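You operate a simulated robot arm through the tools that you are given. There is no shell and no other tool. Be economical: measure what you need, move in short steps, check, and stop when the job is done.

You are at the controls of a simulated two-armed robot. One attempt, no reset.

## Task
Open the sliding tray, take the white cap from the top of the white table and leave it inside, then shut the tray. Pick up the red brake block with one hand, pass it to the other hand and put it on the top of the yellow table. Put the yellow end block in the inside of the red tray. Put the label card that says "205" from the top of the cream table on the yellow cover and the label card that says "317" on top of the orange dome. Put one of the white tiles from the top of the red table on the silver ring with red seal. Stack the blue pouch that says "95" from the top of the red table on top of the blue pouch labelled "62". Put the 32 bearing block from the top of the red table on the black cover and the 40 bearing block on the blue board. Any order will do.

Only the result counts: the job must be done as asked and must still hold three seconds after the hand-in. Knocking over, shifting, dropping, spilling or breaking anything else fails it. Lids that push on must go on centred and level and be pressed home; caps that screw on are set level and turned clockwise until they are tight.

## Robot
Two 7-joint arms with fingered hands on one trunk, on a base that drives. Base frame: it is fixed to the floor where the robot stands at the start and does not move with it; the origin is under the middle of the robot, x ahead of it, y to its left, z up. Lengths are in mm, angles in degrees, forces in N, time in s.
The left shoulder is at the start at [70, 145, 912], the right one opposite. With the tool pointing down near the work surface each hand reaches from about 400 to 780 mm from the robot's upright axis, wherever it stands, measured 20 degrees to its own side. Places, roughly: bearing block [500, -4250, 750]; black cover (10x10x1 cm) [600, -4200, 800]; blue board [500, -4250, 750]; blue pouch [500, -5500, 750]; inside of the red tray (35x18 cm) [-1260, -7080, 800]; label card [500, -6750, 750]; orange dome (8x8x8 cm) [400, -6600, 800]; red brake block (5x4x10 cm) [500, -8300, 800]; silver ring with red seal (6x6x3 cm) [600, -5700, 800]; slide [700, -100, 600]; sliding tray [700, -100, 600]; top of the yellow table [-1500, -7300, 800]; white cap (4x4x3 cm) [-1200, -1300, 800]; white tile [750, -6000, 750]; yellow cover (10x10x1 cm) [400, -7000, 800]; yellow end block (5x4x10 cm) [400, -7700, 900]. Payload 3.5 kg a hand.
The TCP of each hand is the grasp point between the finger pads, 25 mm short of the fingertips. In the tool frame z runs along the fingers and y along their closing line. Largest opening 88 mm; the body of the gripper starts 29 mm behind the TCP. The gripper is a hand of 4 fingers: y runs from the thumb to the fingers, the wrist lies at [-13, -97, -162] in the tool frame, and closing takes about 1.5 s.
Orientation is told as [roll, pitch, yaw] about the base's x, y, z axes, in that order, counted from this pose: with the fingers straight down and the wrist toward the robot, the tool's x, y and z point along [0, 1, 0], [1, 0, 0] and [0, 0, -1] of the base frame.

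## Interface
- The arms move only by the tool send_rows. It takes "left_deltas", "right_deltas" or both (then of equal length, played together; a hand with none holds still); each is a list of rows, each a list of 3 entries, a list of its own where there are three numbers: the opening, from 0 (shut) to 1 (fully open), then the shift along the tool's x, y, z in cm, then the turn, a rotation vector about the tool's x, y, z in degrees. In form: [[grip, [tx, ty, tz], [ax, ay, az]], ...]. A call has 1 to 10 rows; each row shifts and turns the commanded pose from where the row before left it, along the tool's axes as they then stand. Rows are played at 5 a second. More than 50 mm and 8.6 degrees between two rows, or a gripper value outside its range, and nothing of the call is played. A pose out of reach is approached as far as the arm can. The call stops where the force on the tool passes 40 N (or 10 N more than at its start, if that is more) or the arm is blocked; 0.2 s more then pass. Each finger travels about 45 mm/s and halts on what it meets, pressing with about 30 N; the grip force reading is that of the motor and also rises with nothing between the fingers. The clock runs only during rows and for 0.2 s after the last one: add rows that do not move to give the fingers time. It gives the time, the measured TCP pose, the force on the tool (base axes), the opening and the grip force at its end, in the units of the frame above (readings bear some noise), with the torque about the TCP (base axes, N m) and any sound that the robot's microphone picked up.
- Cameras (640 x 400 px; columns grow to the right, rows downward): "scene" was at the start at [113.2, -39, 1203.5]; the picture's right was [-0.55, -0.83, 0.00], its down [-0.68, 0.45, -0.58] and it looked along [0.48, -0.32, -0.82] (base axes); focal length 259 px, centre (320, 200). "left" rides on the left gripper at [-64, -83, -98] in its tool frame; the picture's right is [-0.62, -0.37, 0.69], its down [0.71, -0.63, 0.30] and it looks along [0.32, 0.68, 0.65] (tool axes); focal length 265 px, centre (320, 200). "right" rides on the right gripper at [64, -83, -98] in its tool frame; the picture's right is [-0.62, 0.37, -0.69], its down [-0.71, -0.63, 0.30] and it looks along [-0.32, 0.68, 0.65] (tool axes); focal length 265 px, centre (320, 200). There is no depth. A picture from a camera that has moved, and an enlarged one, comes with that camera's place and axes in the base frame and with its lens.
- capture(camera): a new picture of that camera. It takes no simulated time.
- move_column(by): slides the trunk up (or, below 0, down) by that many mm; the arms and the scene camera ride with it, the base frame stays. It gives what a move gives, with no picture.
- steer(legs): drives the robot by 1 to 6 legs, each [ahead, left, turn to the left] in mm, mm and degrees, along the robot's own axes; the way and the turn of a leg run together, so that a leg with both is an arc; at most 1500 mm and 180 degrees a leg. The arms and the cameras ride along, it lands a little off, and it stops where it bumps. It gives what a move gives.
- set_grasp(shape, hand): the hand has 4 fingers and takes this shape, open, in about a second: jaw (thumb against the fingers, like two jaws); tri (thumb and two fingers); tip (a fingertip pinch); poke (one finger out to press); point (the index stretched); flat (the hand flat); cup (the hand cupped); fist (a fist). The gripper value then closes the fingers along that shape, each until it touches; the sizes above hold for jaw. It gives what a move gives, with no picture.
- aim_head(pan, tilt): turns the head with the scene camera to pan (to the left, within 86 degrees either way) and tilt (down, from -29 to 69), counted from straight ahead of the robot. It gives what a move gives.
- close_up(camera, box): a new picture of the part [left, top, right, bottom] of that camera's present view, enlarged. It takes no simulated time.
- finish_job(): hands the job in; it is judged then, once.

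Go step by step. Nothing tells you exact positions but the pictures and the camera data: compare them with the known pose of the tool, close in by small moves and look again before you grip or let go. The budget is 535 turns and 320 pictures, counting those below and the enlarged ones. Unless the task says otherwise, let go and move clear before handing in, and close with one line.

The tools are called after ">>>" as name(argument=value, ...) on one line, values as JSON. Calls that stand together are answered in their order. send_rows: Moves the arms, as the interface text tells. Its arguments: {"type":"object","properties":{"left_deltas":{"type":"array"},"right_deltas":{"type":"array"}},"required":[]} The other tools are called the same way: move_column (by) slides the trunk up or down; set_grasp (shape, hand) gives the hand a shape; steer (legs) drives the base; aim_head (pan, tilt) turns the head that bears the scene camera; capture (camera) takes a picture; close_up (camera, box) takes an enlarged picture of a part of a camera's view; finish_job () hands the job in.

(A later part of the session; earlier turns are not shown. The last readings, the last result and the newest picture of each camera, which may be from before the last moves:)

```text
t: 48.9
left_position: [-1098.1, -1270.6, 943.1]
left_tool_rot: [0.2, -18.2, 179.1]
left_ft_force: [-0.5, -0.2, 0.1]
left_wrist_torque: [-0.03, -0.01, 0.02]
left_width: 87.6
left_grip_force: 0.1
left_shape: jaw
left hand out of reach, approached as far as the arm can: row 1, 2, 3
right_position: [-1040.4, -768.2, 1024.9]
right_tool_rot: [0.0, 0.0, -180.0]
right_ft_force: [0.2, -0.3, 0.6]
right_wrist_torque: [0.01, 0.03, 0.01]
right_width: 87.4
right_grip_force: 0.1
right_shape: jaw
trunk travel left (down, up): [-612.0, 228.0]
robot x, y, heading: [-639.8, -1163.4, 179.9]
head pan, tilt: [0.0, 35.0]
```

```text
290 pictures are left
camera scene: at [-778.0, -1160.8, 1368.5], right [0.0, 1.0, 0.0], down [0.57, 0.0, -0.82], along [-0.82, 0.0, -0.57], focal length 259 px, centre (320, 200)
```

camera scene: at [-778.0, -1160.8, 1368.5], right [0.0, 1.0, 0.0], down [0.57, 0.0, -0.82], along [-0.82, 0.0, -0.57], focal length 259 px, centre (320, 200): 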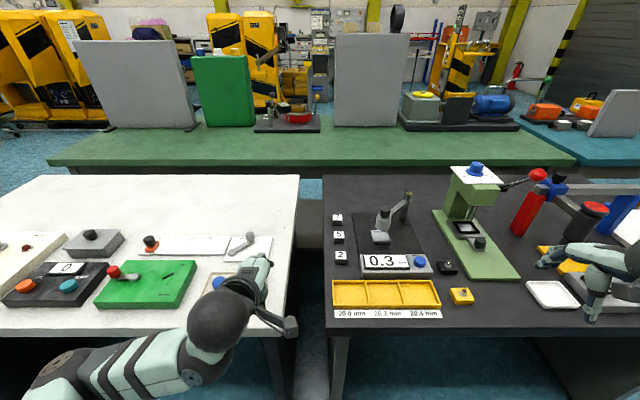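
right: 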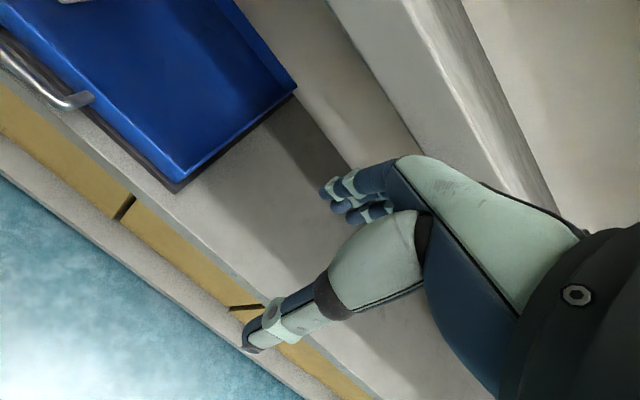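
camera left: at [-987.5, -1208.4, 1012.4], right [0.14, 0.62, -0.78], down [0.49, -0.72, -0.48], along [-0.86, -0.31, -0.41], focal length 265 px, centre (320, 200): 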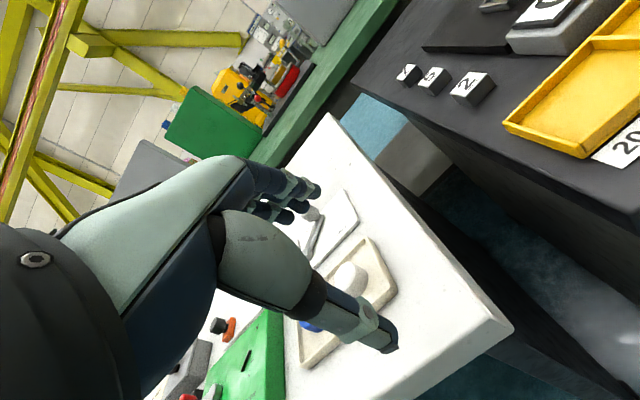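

The hand is near an arm limit; extending outward will free it. I move it toward above the cap while levelling.

>>> send_rows(left_deltas=[[1, [2, 3, 0], [0, 0, 0]], [1, [2, 3, 0], [0, 0, 0]], [1, [2, 2, 0], [6, 0, 0]], [1, [1, 1, 0], [6, 0, 0]], [1, [0, 0, 0], [6.3, 0, 0]], [1, [0, 0, 0], [0, 0, 0]]])

>>> capture(camera="left")

>>> capture(camera="scene")

```text
t: 50.3
left_position: [-1174.0, -1253.1, 912.3]
left_tool_rot: [0.4, -0.1, 179.7]
left_ft_force: [-0.2, 0.6, 0.0]
left_wrist_torque: [0.0, -0.02, 0.0]
left_width: 88.0
left_grip_force: 0.0
left_shape: jaw
left hand out of reach, approached as far as the arm can: row 2, 3, 4, 5
right_position: [-1040.8, -768.3, 1025.2]
right_tool_rot: [0.0, 0.0, -180.0]
right_ft_force: [-0.2, -1.0, 0.1]
right_wrist_torque: [-0.02, 0.01, 0.02]
right_width: 87.6
right_grip_force: 0.0
right_shape: jaw
trunk travel left (down, up): [-612.0, 228.0]
robot x, y, heading: [-640.5, -1162.2, 179.9]
head pan, tilt: [0.0, 35.0]
```

```text
289 pictures are left
camera left: at [-1090.3, -1189.3, 1012.1], right [0.37, 0.61, -0.7], down [0.62, -0.72, -0.3], along [-0.69, -0.32, -0.65], focal length 265 px, centre (320, 200)
```

left: 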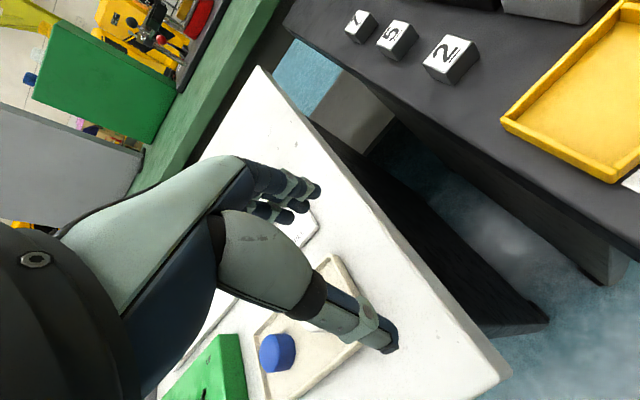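

```text
288 pictures are left
camera scene: at [-777.6, -1161.3, 1368.6], right [0.0, 1.0, 0.0], down [0.57, 0.0, -0.82], along [-0.82, 0.0, -0.57], focal length 259 px, centre (320, 200)
```

scene: 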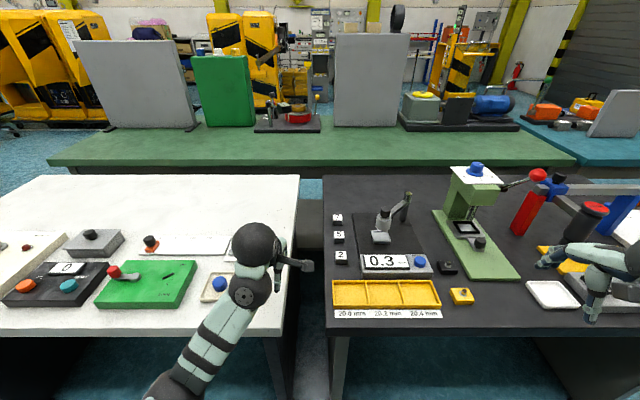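

The hand is level now; I try shifting toward the cap (robot's left) in small steps.

>>> send_rows(left_deltas=[[1, [2, 0, 0], [0, 0, 0]], [1, [3, 0, 0], [0, 0, 0]], [1, [3, 0, 0], [0, 0, 0]], [1, [1.5, 1, 0], [0, 0, 0]], [1, [0, 0, 0], [0, 0, 0]]])

>>> capture(camera="left")

```text
t: 51.5
left_position: [-1149.1, -1270.3, 889.1]
left_tool_rot: [0.4, 0.0, 179.5]
left_ft_force: [-0.5, -0.3, 0.3]
left_wrist_torque: [-0.04, 0.02, -0.04]
left_width: 87.8
left_grip_force: 0.0
left_shape: jaw
left hand out of reach, approached as far as the arm can: row 1, 2, 3, 4
right_position: [-1040.9, -767.4, 1023.9]
right_tool_rot: [0.0, 0.0, -180.1]
right_ft_force: [-0.1, 0.8, 0.3]
right_wrist_torque: [-0.02, 0.02, 0.02]
right_width: 87.3
right_grip_force: 0.1
right_shape: jaw
trunk travel left (down, up): [-612.0, 228.0]
robot x, y, heading: [-646.4, -1160.1, 180.0]
head pan, tilt: [0.0, 35.0]
```

```text
287 pictures are left
camera left: at [-1066.1, -1207.0, 989.0], right [0.37, 0.61, -0.7], down [0.62, -0.72, -0.3], along [-0.69, -0.32, -0.65], focal length 265 px, centre (320, 200)
```

left: 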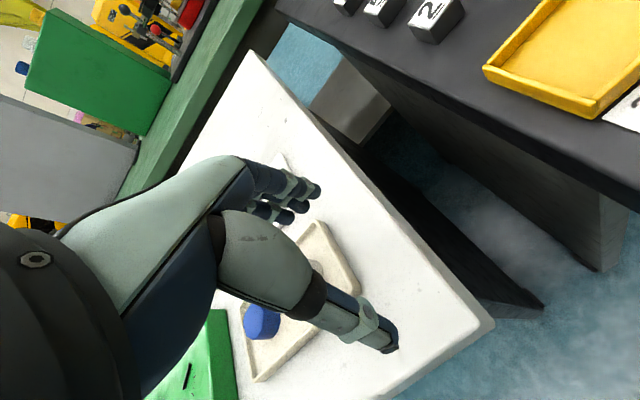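

The left arm seems caught in an awkward posture. I'll test whether going further out and yawing frees it.

>>> send_rows(left_deltas=[[1, [0, 0, -2], [0, 0, -8]], [1, [0, 0, -2], [0, 0, -8]], [1, [2, 0, 0], [0, 0, 0]], [1, [2, 0, 0], [0, 0, 0]], [1, [0, 0, 0], [0, 0, 0]]])

>>> aim_head(pan=20, tilt=60)

>>> capture(camera="scene")

```text
t: 52.7
left_position: [-1137.1, -1281.4, 881.7]
left_tool_rot: [0.5, -0.2, 179.7]
left_ft_force: [0.9, 1.1, 0.0]
left_wrist_torque: [0.02, -0.02, -0.01]
left_width: 87.6
left_grip_force: 0.1
left_shape: jaw
left hand out of reach, approached as far as the arm can: row 1, 2, 3, 4
right_position: [-1041.5, -767.3, 1024.9]
right_tool_rot: [0.0, 0.0, -180.0]
right_ft_force: [1.2, -0.5, 0.0]
right_wrist_torque: [-0.02, 0.01, 0.01]
right_width: 87.3
right_grip_force: 0.2
right_shape: jaw
trunk travel left (down, up): [-612.0, 228.0]
robot x, y, heading: [-646.3, -1160.9, 179.9]
head pan, tilt: [0.0, 35.0]
```

```text
t: 53.6
left_position: [-1137.2, -1282.1, 880.7]
left_tool_rot: [0.5, -0.2, 179.6]
left_ft_force: [0.1, -0.2, 0.0]
left_wrist_torque: [0.0, 0.01, -0.02]
left_width: 87.9
left_grip_force: 0.1
left_shape: jaw
right_position: [-1041.0, -767.6, 1025.1]
right_tool_rot: [0.0, 0.0, -180.0]
right_ft_force: [-0.6, -0.2, 0.0]
right_wrist_torque: [-0.01, 0.02, 0.02]
right_width: 87.4
right_grip_force: 0.0
right_shape: jaw
trunk travel left (down, up): [-612.0, 228.0]
robot x, y, heading: [-644.3, -1157.5, 179.8]
head pan, tilt: [20.0, 60.0]
```

```text
286 pictures are left
camera scene: at [-752.8, -1183.5, 1334.3], right [-0.34, 0.94, 0.0], down [0.81, 0.29, -0.5], along [-0.47, -0.17, -0.87], focal length 259 px, centre (320, 200)
```

scene: 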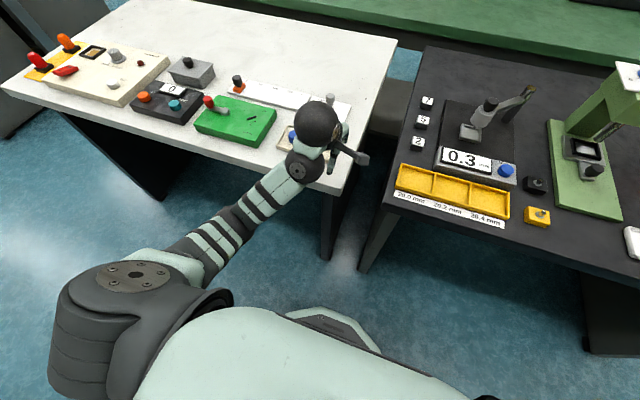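

The elbow has dropped into another posture and a wrist joint is at its limit. I try yawing the other way and moving inward-forward.

>>> send_rows(left_deltas=[[1, [-3, 2, -2], [0, 0, 8]], [1, [-3, 2, -2], [0, 0, 8]], [1, [-3, 2, -2], [0, 0, 8]], [1, [-3, 2, 0], [0, 0, 0]], [1, [0, 0, 0], [0, 0, 0]]])

>>> capture(camera="scene")

```text
t: 54.8
left_position: [-1128.5, -1070.3, 923.1]
left_tool_rot: [0.3, 0.1, 155.4]
left_ft_force: [0.5, 1.6, -0.6]
left_wrist_torque: [0.02, 0.0, -0.02]
left_width: 87.6
left_grip_force: 0.1
left_shape: jaw
left hand out of reach, approached as far as the arm can: row 1, 2, 3
right_position: [-1041.0, -767.4, 1025.4]
right_tool_rot: [0.0, 0.1, -180.0]
right_ft_force: [-0.3, 0.3, 0.5]
right_wrist_torque: [0.02, 0.02, 0.03]
right_width: 87.6
right_grip_force: 0.0
right_shape: jaw
trunk travel left (down, up): [-612.0, 228.0]
robot x, y, heading: [-638.3, -1161.3, 180.0]
head pan, tilt: [20.0, 60.0]
```

```text
285 pictures are left
camera scene: at [-752.4, -1184.2, 1334.2], right [-0.34, 0.94, 0.0], down [0.81, 0.3, -0.5], along [-0.47, -0.17, -0.87], focal length 259 px, centre (320, 200)
```

scene: 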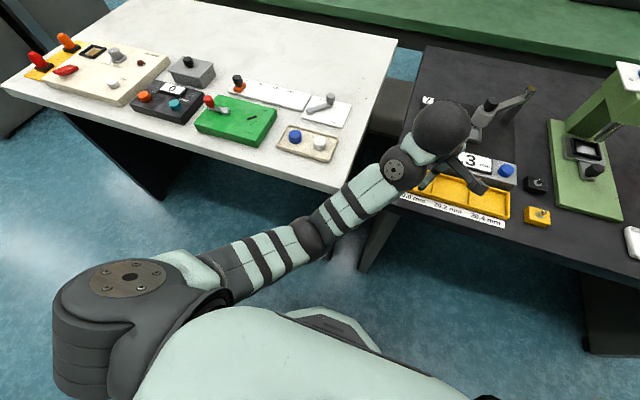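

It moved. I try going to the initial relative pose (higher, yaw straight) to restore a good elbow posture.

>>> send_rows(left_deltas=[[1, [0, 0, -3], [0, 0, 0]], [1, [0, 0, -3], [0, 0, -4]], [1, [0, 0, 0], [0, 0, -8]], [1, [0, 0, 0], [0, 0, -8]], [1, [0, 0, 0], [0, 0, -5]], [1, [2, 0, 0], [0, 0, 0]], [1, [2, 0, 0], [0, 0, 0]], [1, [2, 0, 0], [0, 0, 0]], [1, [2, 0, 0], [0, 0, 0]]])

>>> capture(camera="scene")

```text
t: 56.8
left_position: [-1164.1, -1090.0, 950.1]
left_tool_rot: [0.3, 0.0, -179.6]
left_ft_force: [-0.5, 0.5, -0.3]
left_wrist_torque: [0.0, 0.0, -0.05]
left_width: 88.0
left_grip_force: 0.1
left_shape: jaw
left hand out of reach, approached as far as the arm can: row 2, 3, 4, 5, 6, 7, 8, 9
right_position: [-1041.2, -768.5, 1024.8]
right_tool_rot: [0.0, 0.0, -179.9]
right_ft_force: [-0.7, 0.3, 0.4]
right_wrist_torque: [-0.02, 0.01, 0.0]
right_width: 87.8
right_grip_force: 0.1
right_shape: jaw
trunk travel left (down, up): [-612.0, 228.0]
robot x, y, heading: [-638.8, -1164.7, 179.8]
head pan, tilt: [20.0, 60.0]
```

```text
284 pictures are left
camera scene: at [-752.9, -1183.9, 1334.2], right [-0.34, 0.94, 0.0], down [0.81, 0.3, -0.5], along [-0.47, -0.17, -0.87], focal length 259 px, centre (320, 200)
```

scene: 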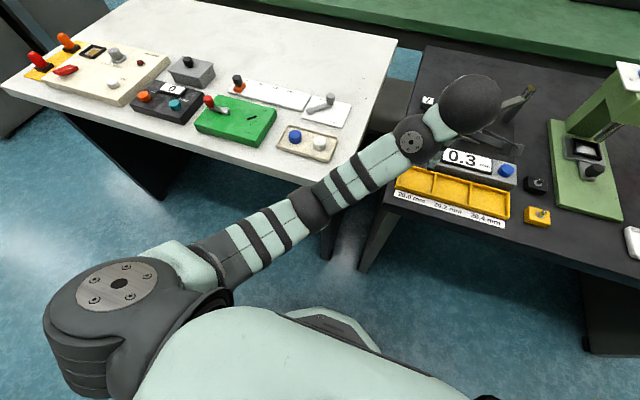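

The wrist is saturated because the elbow hangs low. I'll extend the arm forward over free air and then sweep left, so the elbow can swing out.

>>> send_rows(left_deltas=[[1, [0, 4, 0], [0, 0, 0]], [1, [0, 4, 0], [0, 0, 0]], [1, [0, 4, 0], [0, 0, 0]], [1, [2, 4, 0], [0, 0, 0]], [1, [4, 2, 0], [0, 0, 0]], [1, [4, 0, 0], [0, 0, 0]], [1, [4, 0, 0], [0, 0, 0]], [1, [4, 0, 0], [0, 0, 0]], [1, [0, 0, 0], [0, 0, 0]]])

>>> capture(camera="scene")

```text
t: 58.8
left_position: [-1226.1, -1221.5, 929.1]
left_tool_rot: [0.7, -0.2, -179.1]
left_ft_force: [0.0, -0.5, 0.4]
left_wrist_torque: [0.0, -0.02, 0.0]
left_width: 87.8
left_grip_force: 0.0
left_shape: jaw
left hand out of reach, approached as far as the arm can: row 3, 4, 5, 6, 7, 8
right_position: [-1040.8, -767.5, 1024.3]
right_tool_rot: [0.1, 0.0, -180.0]
right_ft_force: [0.9, 0.4, 1.2]
right_wrist_torque: [0.0, 0.0, -0.02]
right_width: 87.7
right_grip_force: 0.0
right_shape: jaw
trunk travel left (down, up): [-612.0, 228.0]
robot x, y, heading: [-641.4, -1160.5, 180.3]
head pan, tilt: [20.0, 60.0]
```

```text
283 pictures are left
camera scene: at [-752.9, -1182.9, 1334.2], right [-0.34, 0.94, 0.0], down [0.81, 0.3, -0.5], along [-0.47, -0.17, -0.87], focal length 259 px, centre (320, 200)
```

scene: 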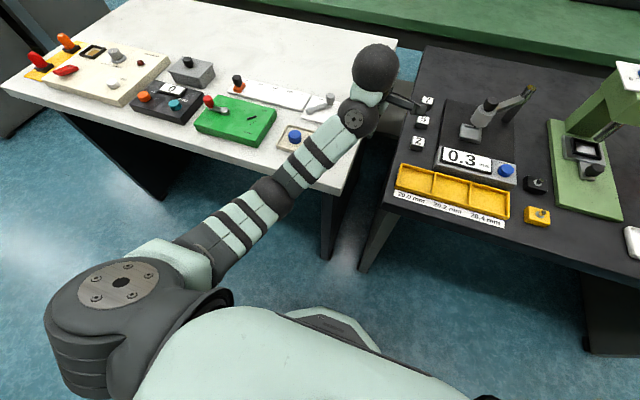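

The forearm points upward because the hand is high relative to the shoulder. I raise the trunk and lower the hand relative to it.

>>> move_column(by=180)

>>> send_rows(left_deltas=[[1, [0, 0, 4], [0, 0, 0]], [1, [0, 0, 4], [0, 0, 0]], [1, [0, 0, 4], [0, 0, 0]], [1, [0, 0, 3], [0, 0, 0]], [1, [0, 0, 3], [0, 0, 0]], [1, [2, 0, 0], [0, 0, 0]], [1, [3, 0, 0], [0, 0, 0]], [1, [3, 0, 0], [0, 0, 0]], [1, [0, 0, 0], [0, 0, 0]]])

>>> capture(camera="scene")

```text
t: 60.8
left_position: [-1225.7, -1221.3, 1111.2]
left_tool_rot: [0.5, -0.3, -179.1]
left_ft_force: [-0.2, 0.0, 0.5]
left_wrist_torque: [-0.02, 0.01, 0.0]
left_width: 87.7
left_grip_force: 0.0
left_shape: jaw
right_position: [-1041.0, -768.0, 1204.3]
right_tool_rot: [-0.1, 0.0, -180.0]
right_ft_force: [0.1, -0.3, -0.2]
right_wrist_torque: [-0.01, -0.01, -0.04]
right_width: 87.6
right_grip_force: 0.0
right_shape: jaw
trunk travel left (down, up): [-792.0, 48.0]
robot x, y, heading: [-639.0, -1162.5, 180.1]
head pan, tilt: [20.0, 60.0]
```

```text
t: 62.8
left_position: [-1191.0, -1260.2, 938.1]
left_tool_rot: [1.1, -0.3, -178.7]
left_ft_force: [0.0, 0.1, -0.5]
left_wrist_torque: [0.01, 0.01, 0.01]
left_width: 88.1
left_grip_force: 0.1
left_shape: jaw
left hand out of reach, approached as far as the arm can: row 6, 7, 8
right_position: [-1039.8, -767.0, 1203.9]
right_tool_rot: [0.0, 0.0, -179.9]
right_ft_force: [-0.3, -0.4, 0.4]
right_wrist_torque: [-0.04, 0.02, 0.0]
right_width: 87.2
right_grip_force: 0.1
right_shape: jaw
trunk travel left (down, up): [-792.0, 48.0]
robot x, y, heading: [-644.5, -1162.3, 179.9]
head pan, tilt: [20.0, 60.0]
```

```text
282 pictures are left
camera scene: at [-753.0, -1183.1, 1514.2], right [-0.34, 0.94, 0.0], down [0.81, 0.3, -0.5], along [-0.47, -0.17, -0.87], focal length 259 px, centre (320, 200)
```

scene: 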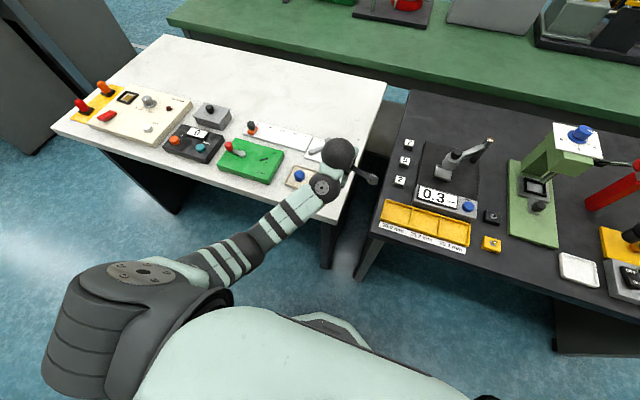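

Still limited leftward. I test the effect of yaw alone (clockwise) on reach.

>>> send_rows(left_deltas=[[1, [0, 0, 0], [0, 0, 8]], [1, [0, 0, 0], [0, 0, 8]], [1, [0, 0, 0], [0, 0, 8]], [1, [0, 0, 0], [0, 0, 0]]])

>>> send_rows(left_deltas=[[1, [0, 0, 0], [0, 0, 8]], [1, [0, 0, 0], [0, 0, 8]], [1, [0, 0, 0], [0, 0, 8]], [1, [0, 0, 0], [0, 0, 0]]])

```text
t: 63.8
left_position: [-1123.5, -1155.8, 932.0]
left_tool_rot: [1.5, -0.2, 157.6]
left_ft_force: [-0.8, -0.2, 0.2]
left_wrist_torque: [0.0, 0.02, -0.01]
left_width: 87.9
left_grip_force: 0.1
left_shape: jaw
left hand out of reach, approached as far as the arm can: row 1, 2, 3
right_position: [-1041.2, -767.2, 1204.9]
right_tool_rot: [0.0, 0.0, -180.0]
right_ft_force: [0.5, 0.2, -1.1]
right_wrist_torque: [0.0, 0.02, 0.0]
right_width: 87.7
right_grip_force: 0.1
right_shape: jaw
trunk travel left (down, up): [-792.0, 48.0]
robot x, y, heading: [-638.8, -1158.6, 180.0]
head pan, tilt: [20.0, 60.0]
```

```text
t: 64.8
left_position: [-1064.6, -1071.5, 898.8]
left_tool_rot: [3.3, 1.5, 134.2]
left_ft_force: [-0.1, 1.0, 0.2]
left_wrist_torque: [-0.03, 0.02, 0.01]
left_width: 87.8
left_grip_force: 0.0
left_shape: jaw
left hand out of reach, approached as far as the arm can: row 1, 2, 3
right_position: [-1039.8, -767.0, 1204.1]
right_tool_rot: [0.0, -0.1, -180.1]
right_ft_force: [0.1, 0.0, 1.0]
right_wrist_torque: [-0.03, 0.01, -0.02]
right_width: 87.6
right_grip_force: 0.0
right_shape: jaw
trunk travel left (down, up): [-792.0, 48.0]
robot x, y, heading: [-640.1, -1162.4, 180.2]
head pan, tilt: [20.0, 60.0]
```

So a clockwise yaw forces the hand right; counter-clockwise should free it leftward. I yaw back past straight.

>>> send_rows(left_deltas=[[1, [0, 0, 0], [0, 0, -8]], [1, [0, 0, 0], [0, 0, -8]], [1, [0, 0, 0], [0, 0, -8]], [1, [0, 0, 0], [0, 0, -8]], [1, [0, 0, 0], [0, 0, -8]], [1, [0, 0, 0], [0, 0, -8]], [1, [0, 0, 0], [0, 0, -8]], [1, [0, 0, 0], [0, 0, -8]], [1, [0, 0, 0], [0, 0, -8]], [1, [0, 0, 0], [0, 0, 0]]])

>>> capture(camera="scene")

```text
t: 67.0
left_position: [-1056.6, -1056.2, 905.9]
left_tool_rot: [0.6, -0.5, -154.9]
left_ft_force: [-0.5, -0.5, 0.2]
left_wrist_torque: [0.02, 0.05, 0.02]
left_width: 87.7
left_grip_force: 0.0
left_shape: jaw
right_position: [-1041.2, -767.0, 1204.3]
right_tool_rot: [-0.1, 0.1, -180.0]
right_ft_force: [1.4, 0.6, 0.1]
right_wrist_torque: [0.04, 0.0, 0.02]
right_width: 87.4
right_grip_force: 0.0
right_shape: jaw
trunk travel left (down, up): [-792.0, 48.0]
robot x, y, heading: [-641.2, -1160.7, 180.2]
head pan, tilt: [20.0, 60.0]
```

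```text
281 pictures are left
camera scene: at [-752.7, -1183.8, 1514.2], right [-0.34, 0.94, 0.0], down [0.81, 0.3, -0.5], along [-0.47, -0.17, -0.87], focal length 259 px, centre (320, 200)
```

scene: 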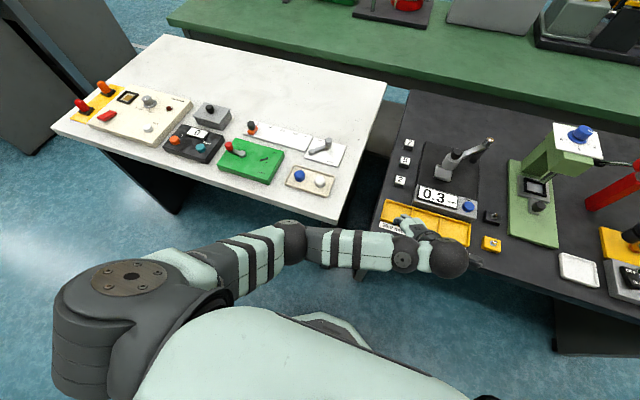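

That freed the elbow outward. Now I move toward above the cap with this yaw.

>>> send_rows(left_deltas=[[1, [2.5, 3.3, 0], [0, 0, 0]], [1, [2.5, 3.3, 0], [0, 0, 0]], [1, [2.5, 3.3, 0], [0, 0, 0]], [1, [2.5, 3.3, 0], [0, 0, 0]], [1, [2.5, 3.3, 0], [0, 0, 0]], [1, [2.5, 3.3, 0], [0, 0, 0]], [1, [0, 0, 0], [0, 0, 0]]])

>>> capture(camera="scene")

>>> capture(camera="left")

```text
t: 68.6
left_position: [-1173.8, -1276.7, 908.5]
left_tool_rot: [0.6, -0.5, -155.2]
left_ft_force: [-0.1, 0.4, -0.4]
left_wrist_torque: [0.01, -0.01, 0.04]
left_width: 87.8
left_grip_force: 0.0
left_shape: jaw
right_position: [-1041.5, -767.3, 1204.7]
right_tool_rot: [0.1, -0.1, -180.0]
right_ft_force: [1.1, 0.3, 0.4]
right_wrist_torque: [0.01, -0.02, 0.01]
right_width: 87.8
right_grip_force: 0.1
right_shape: jaw
trunk travel left (down, up): [-792.0, 48.0]
robot x, y, heading: [-640.7, -1163.8, 180.1]
head pan, tilt: [20.0, 60.0]
```

```text
280 pictures are left
camera scene: at [-752.7, -1183.0, 1514.2], right [-0.34, 0.94, 0.0], down [0.81, 0.3, -0.5], along [-0.47, -0.17, -0.87], focal length 259 px, centre (320, 200)
```

scene: 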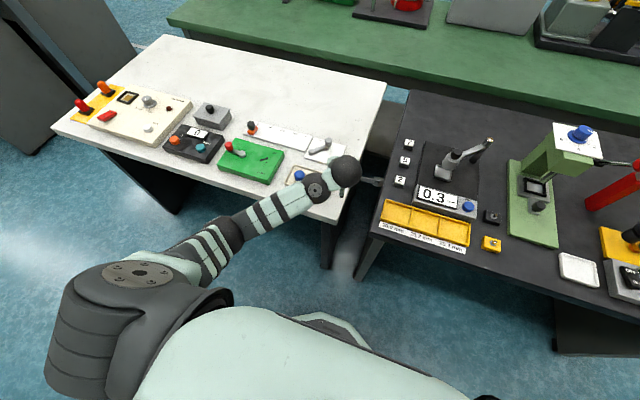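

```text
279 pictures are left
camera left: at [-1125.7, -1182.7, 1005.9], right [0.07, 0.71, -0.7], down [0.87, -0.39, -0.3], along [-0.49, -0.59, -0.64], focal length 265 px, centre (320, 200)
```

left: 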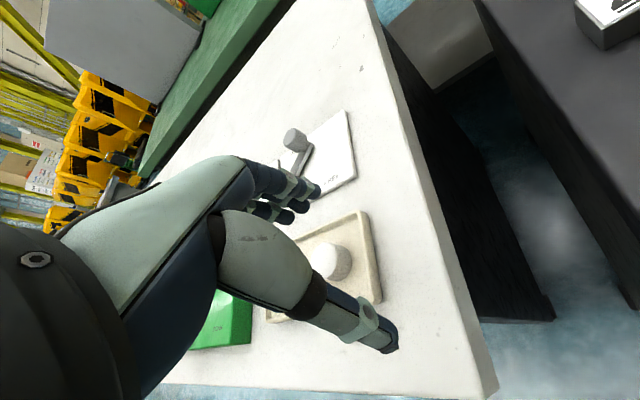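

The white cap is at about (-1197, -1352, 808). I go to hover above it with a smaller opening.

>>> send_rows(left_deltas=[[0.75, [3, 2.7, 0], [0, 0, 0]], [0.75, [2.9, 2.7, 0], [0, 0, 0]], [0.75, [0, 0, 2], [0, 0, 0]], [0.75, [0, 0, 2], [0, 0, 0]], [0.75, [0, 0, 0], [0, 0, 0]]])

>>> capture(camera="left")

>>> close_up(camera="scene", box=[220, 110, 400, 230])

```text
t: 69.8
left_position: [-1196.6, -1352.9, 868.3]
left_tool_rot: [0.6, -0.5, -155.0]
left_ft_force: [-0.4, 0.0, -0.1]
left_wrist_torque: [0.01, 0.0, 0.01]
left_width: 66.4
left_grip_force: 0.0
left_shape: jaw
right_position: [-1041.9, -767.5, 1204.9]
right_tool_rot: [-0.1, 0.0, -180.0]
right_ft_force: [-0.5, -0.4, 0.8]
right_wrist_torque: [0.03, 0.03, -0.03]
right_width: 87.4
right_grip_force: 0.0
right_shape: jaw
trunk travel left (down, up): [-792.0, 48.0]
robot x, y, heading: [-642.3, -1159.2, 180.0]
head pan, tilt: [20.0, 60.0]
```

```text
278 pictures are left
camera left: at [-1148.3, -1258.8, 967.2], right [0.07, 0.71, -0.7], down [0.87, -0.39, -0.3], along [-0.49, -0.59, -0.65], focal length 265 px, centre (320, 200)
```

left: 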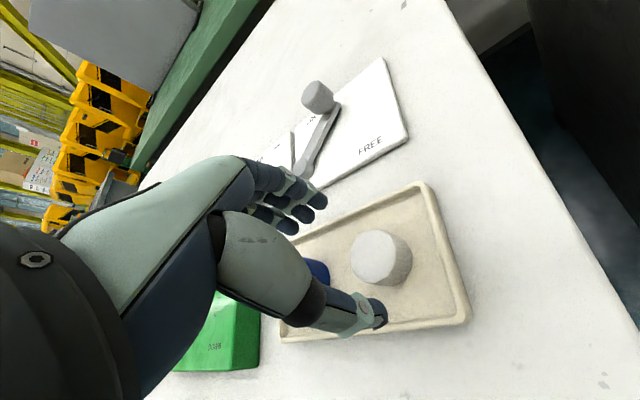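

```text
3.33 times, centred on (310, 170) of scene
camera zoom: at [-752.7, -1183.5, 1514.2], right [-0.34, 0.94, 0.0], down [0.81, 0.3, -0.5], along [-0.47, -0.17, -0.87], focal length 863 px, centre (353, 300)
```

zoom: 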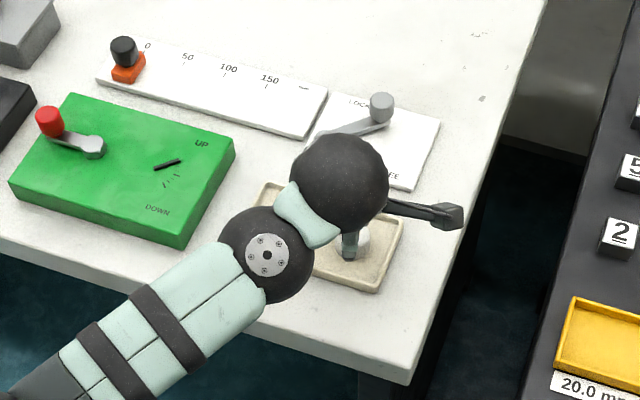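

The cap is almost under the TCP. I lower 22 mm and re-check the alignment.

>>> send_rows(left_deltas=[[0.75, [0, 0, 1.1], [0, 0, 0]], [0.75, [0, 0, 1.1], [0, 0, 0]], [0.75, [0, 0, 0], [0, 0, 0]]])

>>> close_up(camera="left", box=[240, 140, 480, 340])

```text
t: 70.6
left_position: [-1198.2, -1352.1, 848.3]
left_tool_rot: [0.5, -0.5, -155.1]
left_ft_force: [-0.7, 0.0, 0.0]
left_wrist_torque: [0.02, 0.01, -0.01]
left_width: 66.5
left_grip_force: 0.1
left_shape: jaw
right_position: [-1040.6, -765.3, 1204.3]
right_tool_rot: [0.0, 0.0, -180.0]
right_ft_force: [-1.0, -0.4, -0.4]
right_wrist_torque: [-0.01, 0.0, -0.03]
right_width: 87.6
right_grip_force: 0.1
right_shape: jaw
trunk travel left (down, up): [-792.0, 48.0]
robot x, y, heading: [-643.8, -1162.9, 180.0]
head pan, tilt: [20.0, 60.0]
```

```text
2.00 times, centred on (360, 240) of left
camera zoom: at [-1148.4, -1257.8, 946.6], right [0.07, 0.71, -0.7], down [0.87, -0.39, -0.3], along [-0.49, -0.59, -0.65], focal length 531 px, centre (240, 120)
```

zoom: 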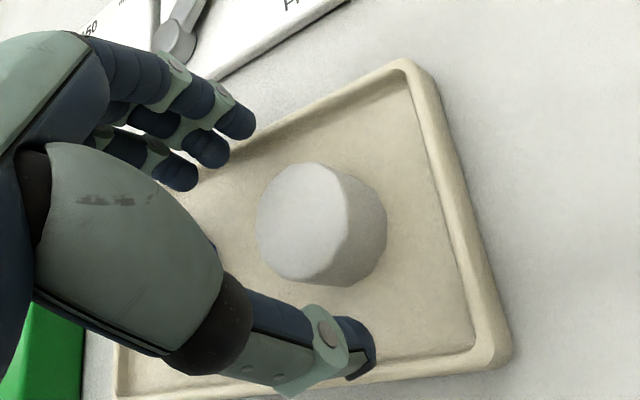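

The cap is well centred under the TCP, top at about z 812. I lower 29 mm and close.

>>> send_rows(left_deltas=[[0.75, [0, 0, 1], [0, 0, 0]], [0.75, [0, 0, 1], [0, 0, 0]], [0.75, [0, 0, 0.9], [0, 0, 0]], [0.75, [0, 0, 0], [0, 0, 0]], [0, [0, 0, 0], [0, 0, 0]], [0, [0, 0, 0], [0, 0, 0]], [0, [0, 0, 0], [0, 0, 0]], [0, [0, 0, 0], [0, 0, 0]], [0, [0, 0, 0], [0, 0, 0]]])

>>> close_up(camera="left", box=[240, 140, 480, 340])

```text
t: 71.3
left_position: [-1202.4, -1351.5, 838.3]
left_tool_rot: [-0.8, -1.7, -154.8]
left_ft_force: [3.3, -1.2, 7.7]
left_wrist_torque: [-0.2, 0.19, 0.09]
left_width: 64.0
left_grip_force: 0.0
left_shape: jaw
right_position: [-1040.3, -766.4, 1203.3]
right_tool_rot: [0.0, 0.0, -180.0]
right_ft_force: [0.6, 0.0, 0.0]
right_wrist_torque: [-0.01, -0.03, 0.03]
right_width: 87.8
right_grip_force: 0.1
right_shape: jaw
trunk travel left (down, up): [-792.0, 48.0]
robot x, y, heading: [-646.8, -1161.2, 179.9]
head pan, tilt: [20.0, 60.0]
stopped in row 3 (left hand): the force on the tool passed its limit at 46 N (the readings are from after the stop); the commanded pose is now the measured one
```

```text
2.00 times, centred on (360, 240) of left
camera zoom: at [-1152.3, -1258.5, 936.6], right [0.05, 0.72, -0.7], down [0.86, -0.38, -0.33], along [-0.5, -0.58, -0.64], focal length 531 px, centre (240, 120)
```

zoom: 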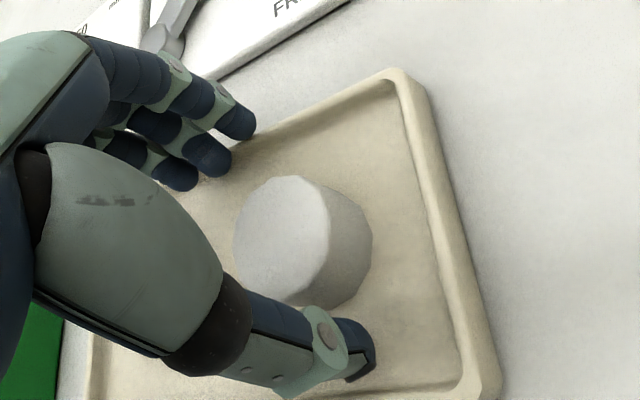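

The finger side touched the board's rim (torque points there). I rise, level, narrow the opening and shift back to centre before descending again.

>>> send_rows(left_deltas=[[0.56, [0, 0, -1.5], [1.2, 1, 0]], [0.56, [0, 0, 0], [0, 0, 0]], [0.56, [0, 0, 0], [0, 0, 0]]])

>>> close_up(camera="left", box=[240, 140, 480, 340])

```text
t: 72.1
left_position: [-1202.3, -1350.7, 851.9]
left_tool_rot: [0.4, -0.1, -154.8]
left_ft_force: [0.3, 0.5, -0.5]
left_wrist_torque: [0.04, -0.03, -0.05]
left_width: 49.7
left_grip_force: 0.1
left_shape: jaw
right_position: [-1042.0, -766.6, 1203.8]
right_tool_rot: [0.0, -0.1, -179.9]
right_ft_force: [-0.1, 0.1, -0.9]
right_wrist_torque: [0.03, 0.01, 0.0]
right_width: 87.7
right_grip_force: 0.0
right_shape: jaw
trunk travel left (down, up): [-792.0, 48.0]
robot x, y, heading: [-639.6, -1163.9, 180.4]
head pan, tilt: [20.0, 60.0]
```

```text
2.00 times, centred on (360, 240) of left
camera zoom: at [-1154.5, -1257.6, 951.2], right [0.07, 0.71, -0.7], down [0.87, -0.38, -0.3], along [-0.48, -0.59, -0.65], focal length 531 px, centre (240, 120)
```

zoom: 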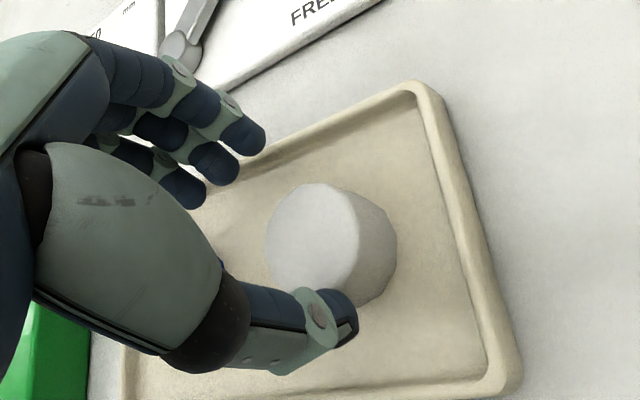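

The cap is roughly centred between thumb and fingers. I descend in small steps with the narrower opening.

>>> send_rows(left_deltas=[[0.56, [0.1, -0.1, 0.8], [0, 0, 0]], [0.56, [0, 0, 0.7], [0, 0, 0]], [0.56, [0, 0, 0.7], [0, 0, 0]], [0.56, [0, 0, 0], [0, 0, 0]]])

>>> close_up(camera="left", box=[240, 140, 480, 340])

```text
t: 73.1
left_position: [-1200.2, -1351.2, 833.6]
left_tool_rot: [0.2, -0.6, -154.8]
left_ft_force: [1.3, -1.1, 16.1]
left_wrist_torque: [0.18, -0.4, 0.01]
left_width: 48.2
left_grip_force: 0.1
left_shape: jaw
right_position: [-1038.9, -767.3, 1205.6]
right_tool_rot: [-0.1, -0.1, -180.0]
right_ft_force: [-1.1, 0.2, -0.6]
right_wrist_torque: [-0.01, -0.02, -0.02]
right_width: 87.8
right_grip_force: 0.1
right_shape: jaw
trunk travel left (down, up): [-792.0, 48.0]
robot x, y, heading: [-646.0, -1162.6, 179.9]
head pan, tilt: [20.0, 60.0]
```

```text
2.00 times, centred on (360, 240) of left
camera zoom: at [-1151.9, -1257.7, 931.8], right [0.06, 0.71, -0.7], down [0.87, -0.38, -0.31], along [-0.49, -0.59, -0.65], focal length 531 px, centre (240, 120)
```

zoom: 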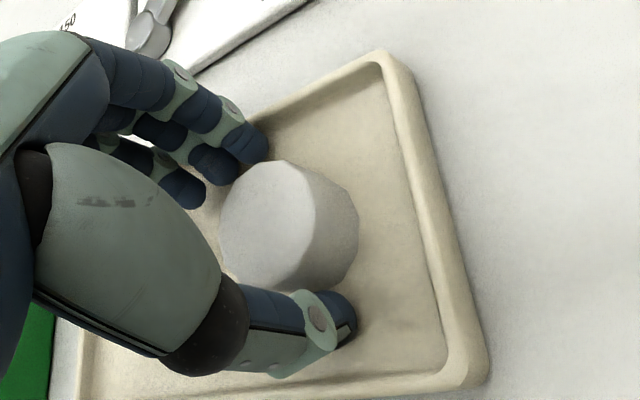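

The thumb tip now touches the board floor, so the height is right. I rise 4 mm and close on the cap.

>>> send_rows(left_deltas=[[0.56, [0, 0, -0.4], [0, 0, 0]], [0.3, [0, 0, 0], [0, 0, 0]], [0, [0, 0, 0], [0, 0, 0]], [0, [0, 0, 0], [0, 0, 0]], [0, [0, 0, 0], [0, 0, 0]], [0, [0, 0, 0], [0, 0, 0]], [0, [0, 0, 0], [0, 0, 0]]])

>>> close_up(camera="left", box=[240, 140, 480, 340])

```text
t: 74.7
left_position: [-1200.2, -1351.5, 833.1]
left_tool_rot: [0.4, -0.3, -154.8]
left_ft_force: [1.9, 0.0, 2.6]
left_wrist_torque: [-0.02, 0.04, 0.0]
left_width: 26.9
left_grip_force: 29.8
left_shape: jaw
right_position: [-1041.6, -767.2, 1203.9]
right_tool_rot: [0.0, 0.0, -180.0]
right_ft_force: [-0.1, 0.0, -0.7]
right_wrist_torque: [0.02, -0.02, 0.05]
right_width: 88.0
right_grip_force: 0.0
right_shape: jaw
trunk travel left (down, up): [-792.0, 48.0]
robot x, y, heading: [-640.7, -1163.9, 180.3]
head pan, tilt: [20.0, 60.0]
```

```text
2.00 times, centred on (360, 240) of left
camera zoom: at [-1152.4, -1258.1, 932.5], right [0.07, 0.71, -0.7], down [0.87, -0.38, -0.3], along [-0.48, -0.59, -0.65], focal length 531 px, centre (240, 120)
```

zoom: 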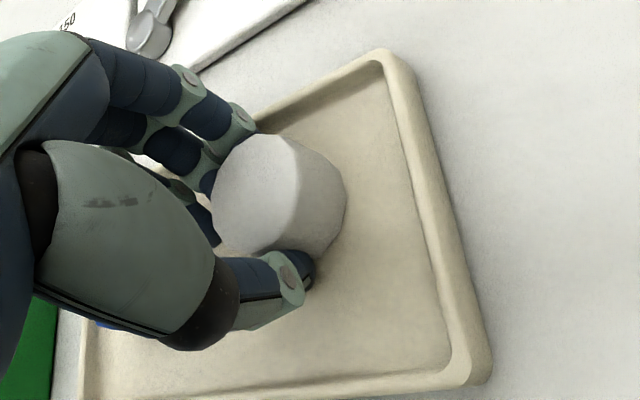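

The cap is pinched. I lift gently and check it comes along.

>>> send_rows(left_deltas=[[0, [0, 0, -0.5], [0, 0, 0]], [0, [0, 0, -1.5], [0, 0, 0]], [0, [0, 0, -3], [0, 0, 0]], [0, [0, 0, -3], [0, 0, 0]], [0, [0, 0, 0], [0, 0, 0]]])

>>> capture(camera="left")

```text
t: 75.9
left_position: [-1207.5, -1352.6, 905.8]
left_tool_rot: [0.3, -0.3, -154.8]
left_ft_force: [-0.3, -0.9, -0.5]
left_wrist_torque: [0.01, 0.03, 0.01]
left_width: 26.3
left_grip_force: 30.1
left_shape: jaw
left hand out of reach, approached as far as the arm can: row 4
right_position: [-1040.9, -768.2, 1205.5]
right_tool_rot: [0.0, 0.0, -180.0]
right_ft_force: [0.0, 0.5, 0.3]
right_wrist_torque: [0.04, 0.0, -0.01]
right_width: 87.4
right_grip_force: 0.0
right_shape: jaw
trunk travel left (down, up): [-792.0, 48.0]
robot x, y, heading: [-646.3, -1162.3, 180.1]
head pan, tilt: [20.0, 60.0]
```

```text
271 pictures are left
camera left: at [-1159.6, -1259.2, 1005.6], right [0.07, 0.71, -0.7], down [0.87, -0.38, -0.3], along [-0.48, -0.59, -0.65], focal length 265 px, centre (320, 200)
```

left: 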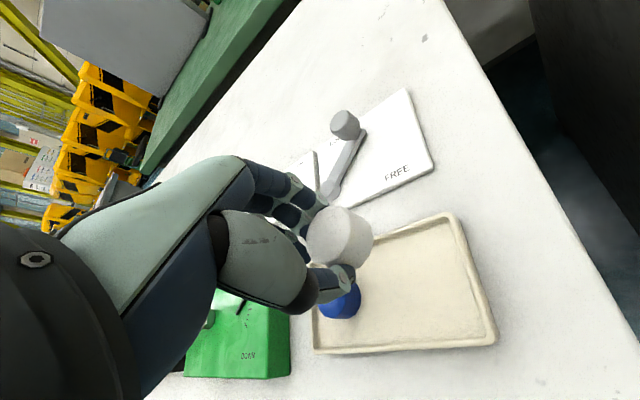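

The cap is held. I back away, turn around and drive back to the open tray.

>>> steer(legs=[[-250, 0, 0], [0, 0, 180], [0, 780, 0]])

>>> aim_head(pan=15, tilt=50)

>>> capture(camera="scene")

>>> capture(camera="left")

```text
t: 88.9
left_position: [182.7, -187.1, 905.9]
left_tool_rot: [0.5, -0.4, 24.4]
left_ft_force: [-0.3, 0.3, 0.1]
left_wrist_torque: [0.0, -0.03, 0.01]
left_width: 25.7
left_grip_force: 29.9
left_shape: jaw
right_position: [6.5, -770.5, 1203.7]
right_tool_rot: [0.1, 0.1, -0.7]
right_ft_force: [0.3, 0.0, -0.6]
right_wrist_torque: [0.0, 0.01, 0.01]
right_width: 87.4
right_grip_force: 0.1
right_shape: jaw
trunk travel left (down, up): [-792.0, 48.0]
robot x, y, heading: [-382.6, -367.7, -0.7]
head pan, tilt: [20.0, 60.0]
```

```text
t: 89.6
left_position: [181.6, -187.1, 906.2]
left_tool_rot: [0.4, -0.3, 24.3]
left_ft_force: [-0.4, 0.5, 0.1]
left_wrist_torque: [-0.02, 0.0, -0.01]
left_width: 26.0
left_grip_force: 30.1
left_shape: jaw
right_position: [8.0, -770.0, 1205.7]
right_tool_rot: [0.1, 0.0, -0.8]
right_ft_force: [0.9, 0.4, 0.3]
right_wrist_torque: [-0.03, 0.0, -0.03]
right_width: 87.6
right_grip_force: 0.0
right_shape: jaw
trunk travel left (down, up): [-792.0, 48.0]
robot x, y, heading: [-385.5, -372.1, -1.1]
head pan, tilt: [15.0, 50.0]
```

```text
270 pictures are left
camera scene: at [-257.7, -349.9, 1526.7], right [0.24, -0.97, 0.0], down [-0.74, -0.19, -0.64], along [0.62, 0.16, -0.77], focal length 259 px, centre (320, 200)
```

scene: 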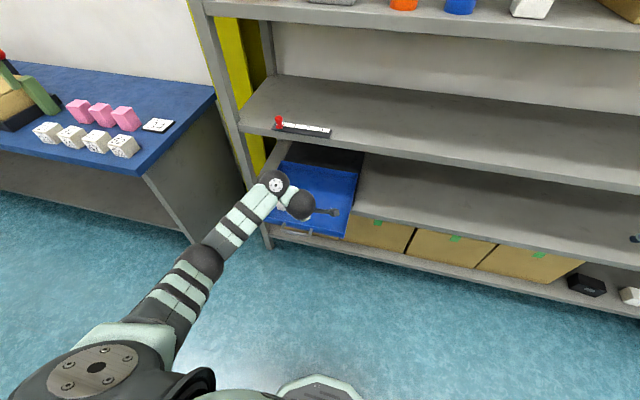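

```text
269 pictures are left
camera left: at [132.6, -281.6, 1005.0], right [-0.08, -0.71, -0.7], down [-0.87, 0.39, -0.3], along [0.49, 0.58, -0.65], focal length 265 px, centre (320, 200)
```

left: 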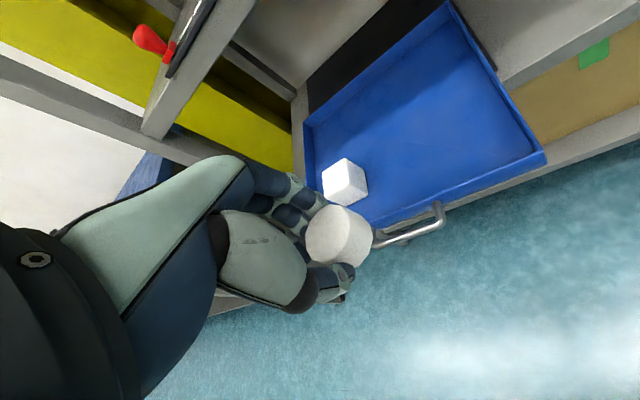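

Tray inner floor spans about x 310-600, y -300..30, block at (420, -27). I'll place the cap at about (420, -190): drive ahead and lower the trunk.

>>> steer(legs=[[240, 0, 0.9]])

>>> move_column(by=-220)

>>> capture(camera="left")

>>> capture(camera="scene")

```text
t: 91.3
left_position: [416.0, -179.6, 907.1]
left_tool_rot: [0.3, -0.4, 25.1]
left_ft_force: [0.4, -0.4, -0.5]
left_wrist_torque: [0.0, -0.02, -0.01]
left_width: 25.7
left_grip_force: 29.7
left_shape: jaw
right_position: [249.1, -765.9, 1204.9]
right_tool_rot: [0.0, -0.2, -0.1]
right_ft_force: [-0.6, -0.8, -0.2]
right_wrist_torque: [0.01, 0.03, 0.0]
right_width: 87.5
right_grip_force: 0.0
right_shape: jaw
trunk travel left (down, up): [-792.0, 48.0]
robot x, y, heading: [-147.2, -370.6, -0.3]
head pan, tilt: [15.0, 50.0]
```

```text
t: 93.7
left_position: [416.0, -180.6, 686.8]
left_tool_rot: [0.4, -0.3, 25.1]
left_ft_force: [-0.1, -0.4, 0.6]
left_wrist_torque: [-0.02, 0.01, 0.03]
left_width: 25.7
left_grip_force: 29.9
left_shape: jaw
right_position: [250.0, -765.6, 984.1]
right_tool_rot: [0.0, 0.0, 0.0]
right_ft_force: [0.1, 0.1, -0.9]
right_wrist_torque: [0.0, -0.02, 0.01]
right_width: 87.7
right_grip_force: 0.0
right_shape: jaw
trunk travel left (down, up): [-572.0, 268.0]
robot x, y, heading: [-147.8, -372.0, 0.1]
head pan, tilt: [15.0, 50.0]
```

```text
268 pictures are left
camera left: at [368.3, -275.7, 785.1], right [-0.07, -0.71, -0.7], down [-0.87, 0.38, -0.3], along [0.48, 0.59, -0.65], focal length 265 px, centre (320, 200)
```

left: 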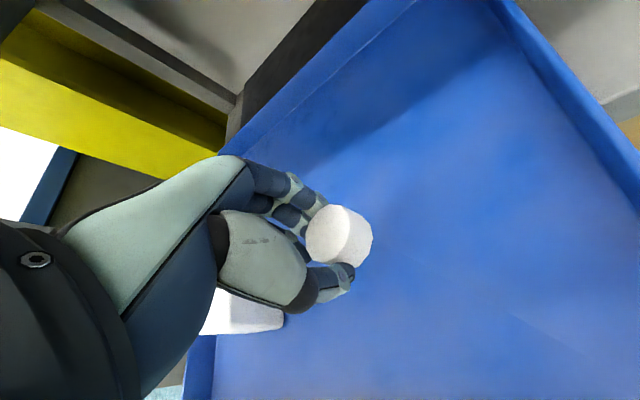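

```text
267 pictures are left
camera scene: at [-20.9, -350.2, 1306.8], right [0.26, -0.97, 0.0], down [-0.74, -0.2, -0.64], along [0.62, 0.17, -0.77], focal length 259 px, centre (320, 200)
```

scene: 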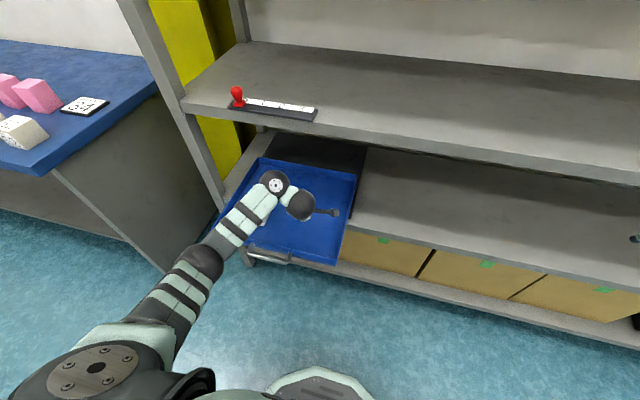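

Clear of the block. I lower the cap toward the tray floor in small rows.

>>> send_rows(left_deltas=[[0, [0, 0, 1.5], [0, 0, 0]], [0, [0, 0, 1.5], [0, 0, 0]], [0, [0, 0, 0], [0, 0, 0]]])

>>> capture(camera="left")

```text
t: 94.5
left_position: [416.6, -179.7, 655.8]
left_tool_rot: [0.4, -0.3, 25.1]
left_ft_force: [0.6, 0.3, -0.2]
left_wrist_torque: [-0.01, 0.04, 0.0]
left_width: 25.9
left_grip_force: 29.7
left_shape: jaw
right_position: [249.8, -765.4, 985.0]
right_tool_rot: [0.0, 0.1, 0.1]
right_ft_force: [-0.1, -0.1, -0.1]
right_wrist_torque: [-0.02, -0.04, 0.01]
right_width: 87.5
right_grip_force: 0.2
right_shape: jaw
trunk travel left (down, up): [-572.0, 268.0]
robot x, y, heading: [-147.7, -372.2, -0.1]
head pan, tilt: [15.0, 50.0]
```

```text
266 pictures are left
camera left: at [368.0, -275.6, 754.8], right [-0.07, -0.71, -0.7], down [-0.87, 0.38, -0.3], along [0.48, 0.59, -0.65], focal length 265 px, centre (320, 200)
```

left: 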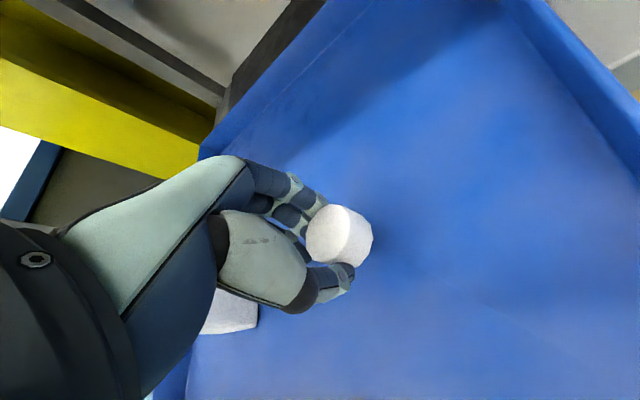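

>>> send_rows(left_deltas=[[0, [0, 0, 0.7], [0, 0, 0]], [0, [0, 0, 0.7], [0, 0, 0]], [0, [0, 0, 0], [0, 0, 0]]])

>>> close_up(camera="left", box=[240, 140, 480, 340])

```text
t: 95.3
left_position: [416.2, -179.1, 642.1]
left_tool_rot: [0.4, -0.3, 25.2]
left_ft_force: [-0.3, -0.3, -0.2]
left_wrist_torque: [-0.01, 0.0, -0.01]
left_width: 25.5
left_grip_force: 29.6
left_shape: jaw
right_position: [249.4, -764.7, 984.5]
right_tool_rot: [0.0, -0.1, 0.0]
right_ft_force: [0.1, 0.5, -1.1]
right_wrist_torque: [-0.04, 0.0, 0.0]
right_width: 87.7
right_grip_force: 0.0
right_shape: jaw
trunk travel left (down, up): [-572.0, 268.0]
robot x, y, heading: [-149.1, -371.1, -0.1]
head pan, tilt: [15.0, 50.0]
```

```text
2.00 times, centred on (360, 240) of left
camera zoom: at [368.0, -274.9, 741.5], right [-0.07, -0.71, -0.7], down [-0.87, 0.38, -0.3], along [0.48, 0.59, -0.65], focal length 531 px, centre (240, 120)
```

zoom: 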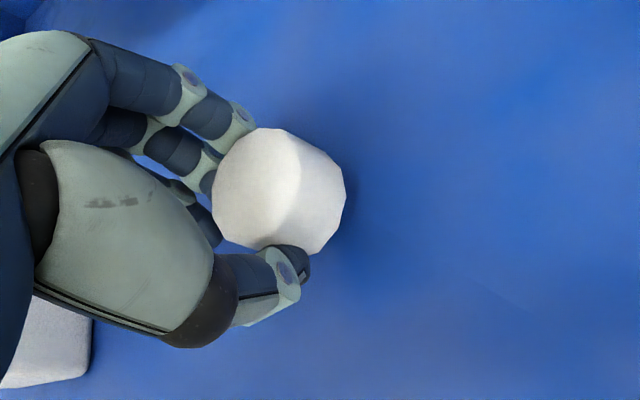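

>>> send_rows(left_deltas=[[0, [0, 0, 0.4], [0, 0, 0]], [0, [0, 0, 0.3], [0, 0, 0]], [0, [0, 0, 0], [0, 0, 0]]])

>>> close_up(camera="left", box=[240, 140, 480, 340])

```text
t: 96.1
left_position: [416.3, -180.3, 635.7]
left_tool_rot: [0.5, -0.3, 25.2]
left_ft_force: [-0.3, 0.0, 0.0]
left_wrist_torque: [0.0, 0.0, -0.01]
left_width: 25.8
left_grip_force: 30.5
left_shape: jaw
right_position: [250.6, -764.7, 984.6]
right_tool_rot: [0.0, 0.0, 0.0]
right_ft_force: [0.2, -0.3, -0.1]
right_wrist_torque: [0.02, -0.02, 0.01]
right_width: 87.3
right_grip_force: 0.1
right_shape: jaw
trunk travel left (down, up): [-572.0, 268.0]
robot x, y, heading: [-147.3, -369.2, -0.2]
head pan, tilt: [15.0, 50.0]
```

```text
2.00 times, centred on (360, 240) of left
camera zoom: at [368.2, -275.0, 734.2], right [-0.07, -0.71, -0.7], down [-0.87, 0.38, -0.3], along [0.48, 0.59, -0.65], focal length 531 px, centre (240, 120)
```

zoom: 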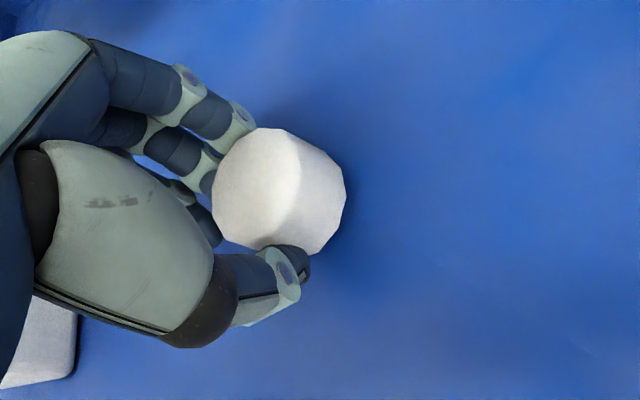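

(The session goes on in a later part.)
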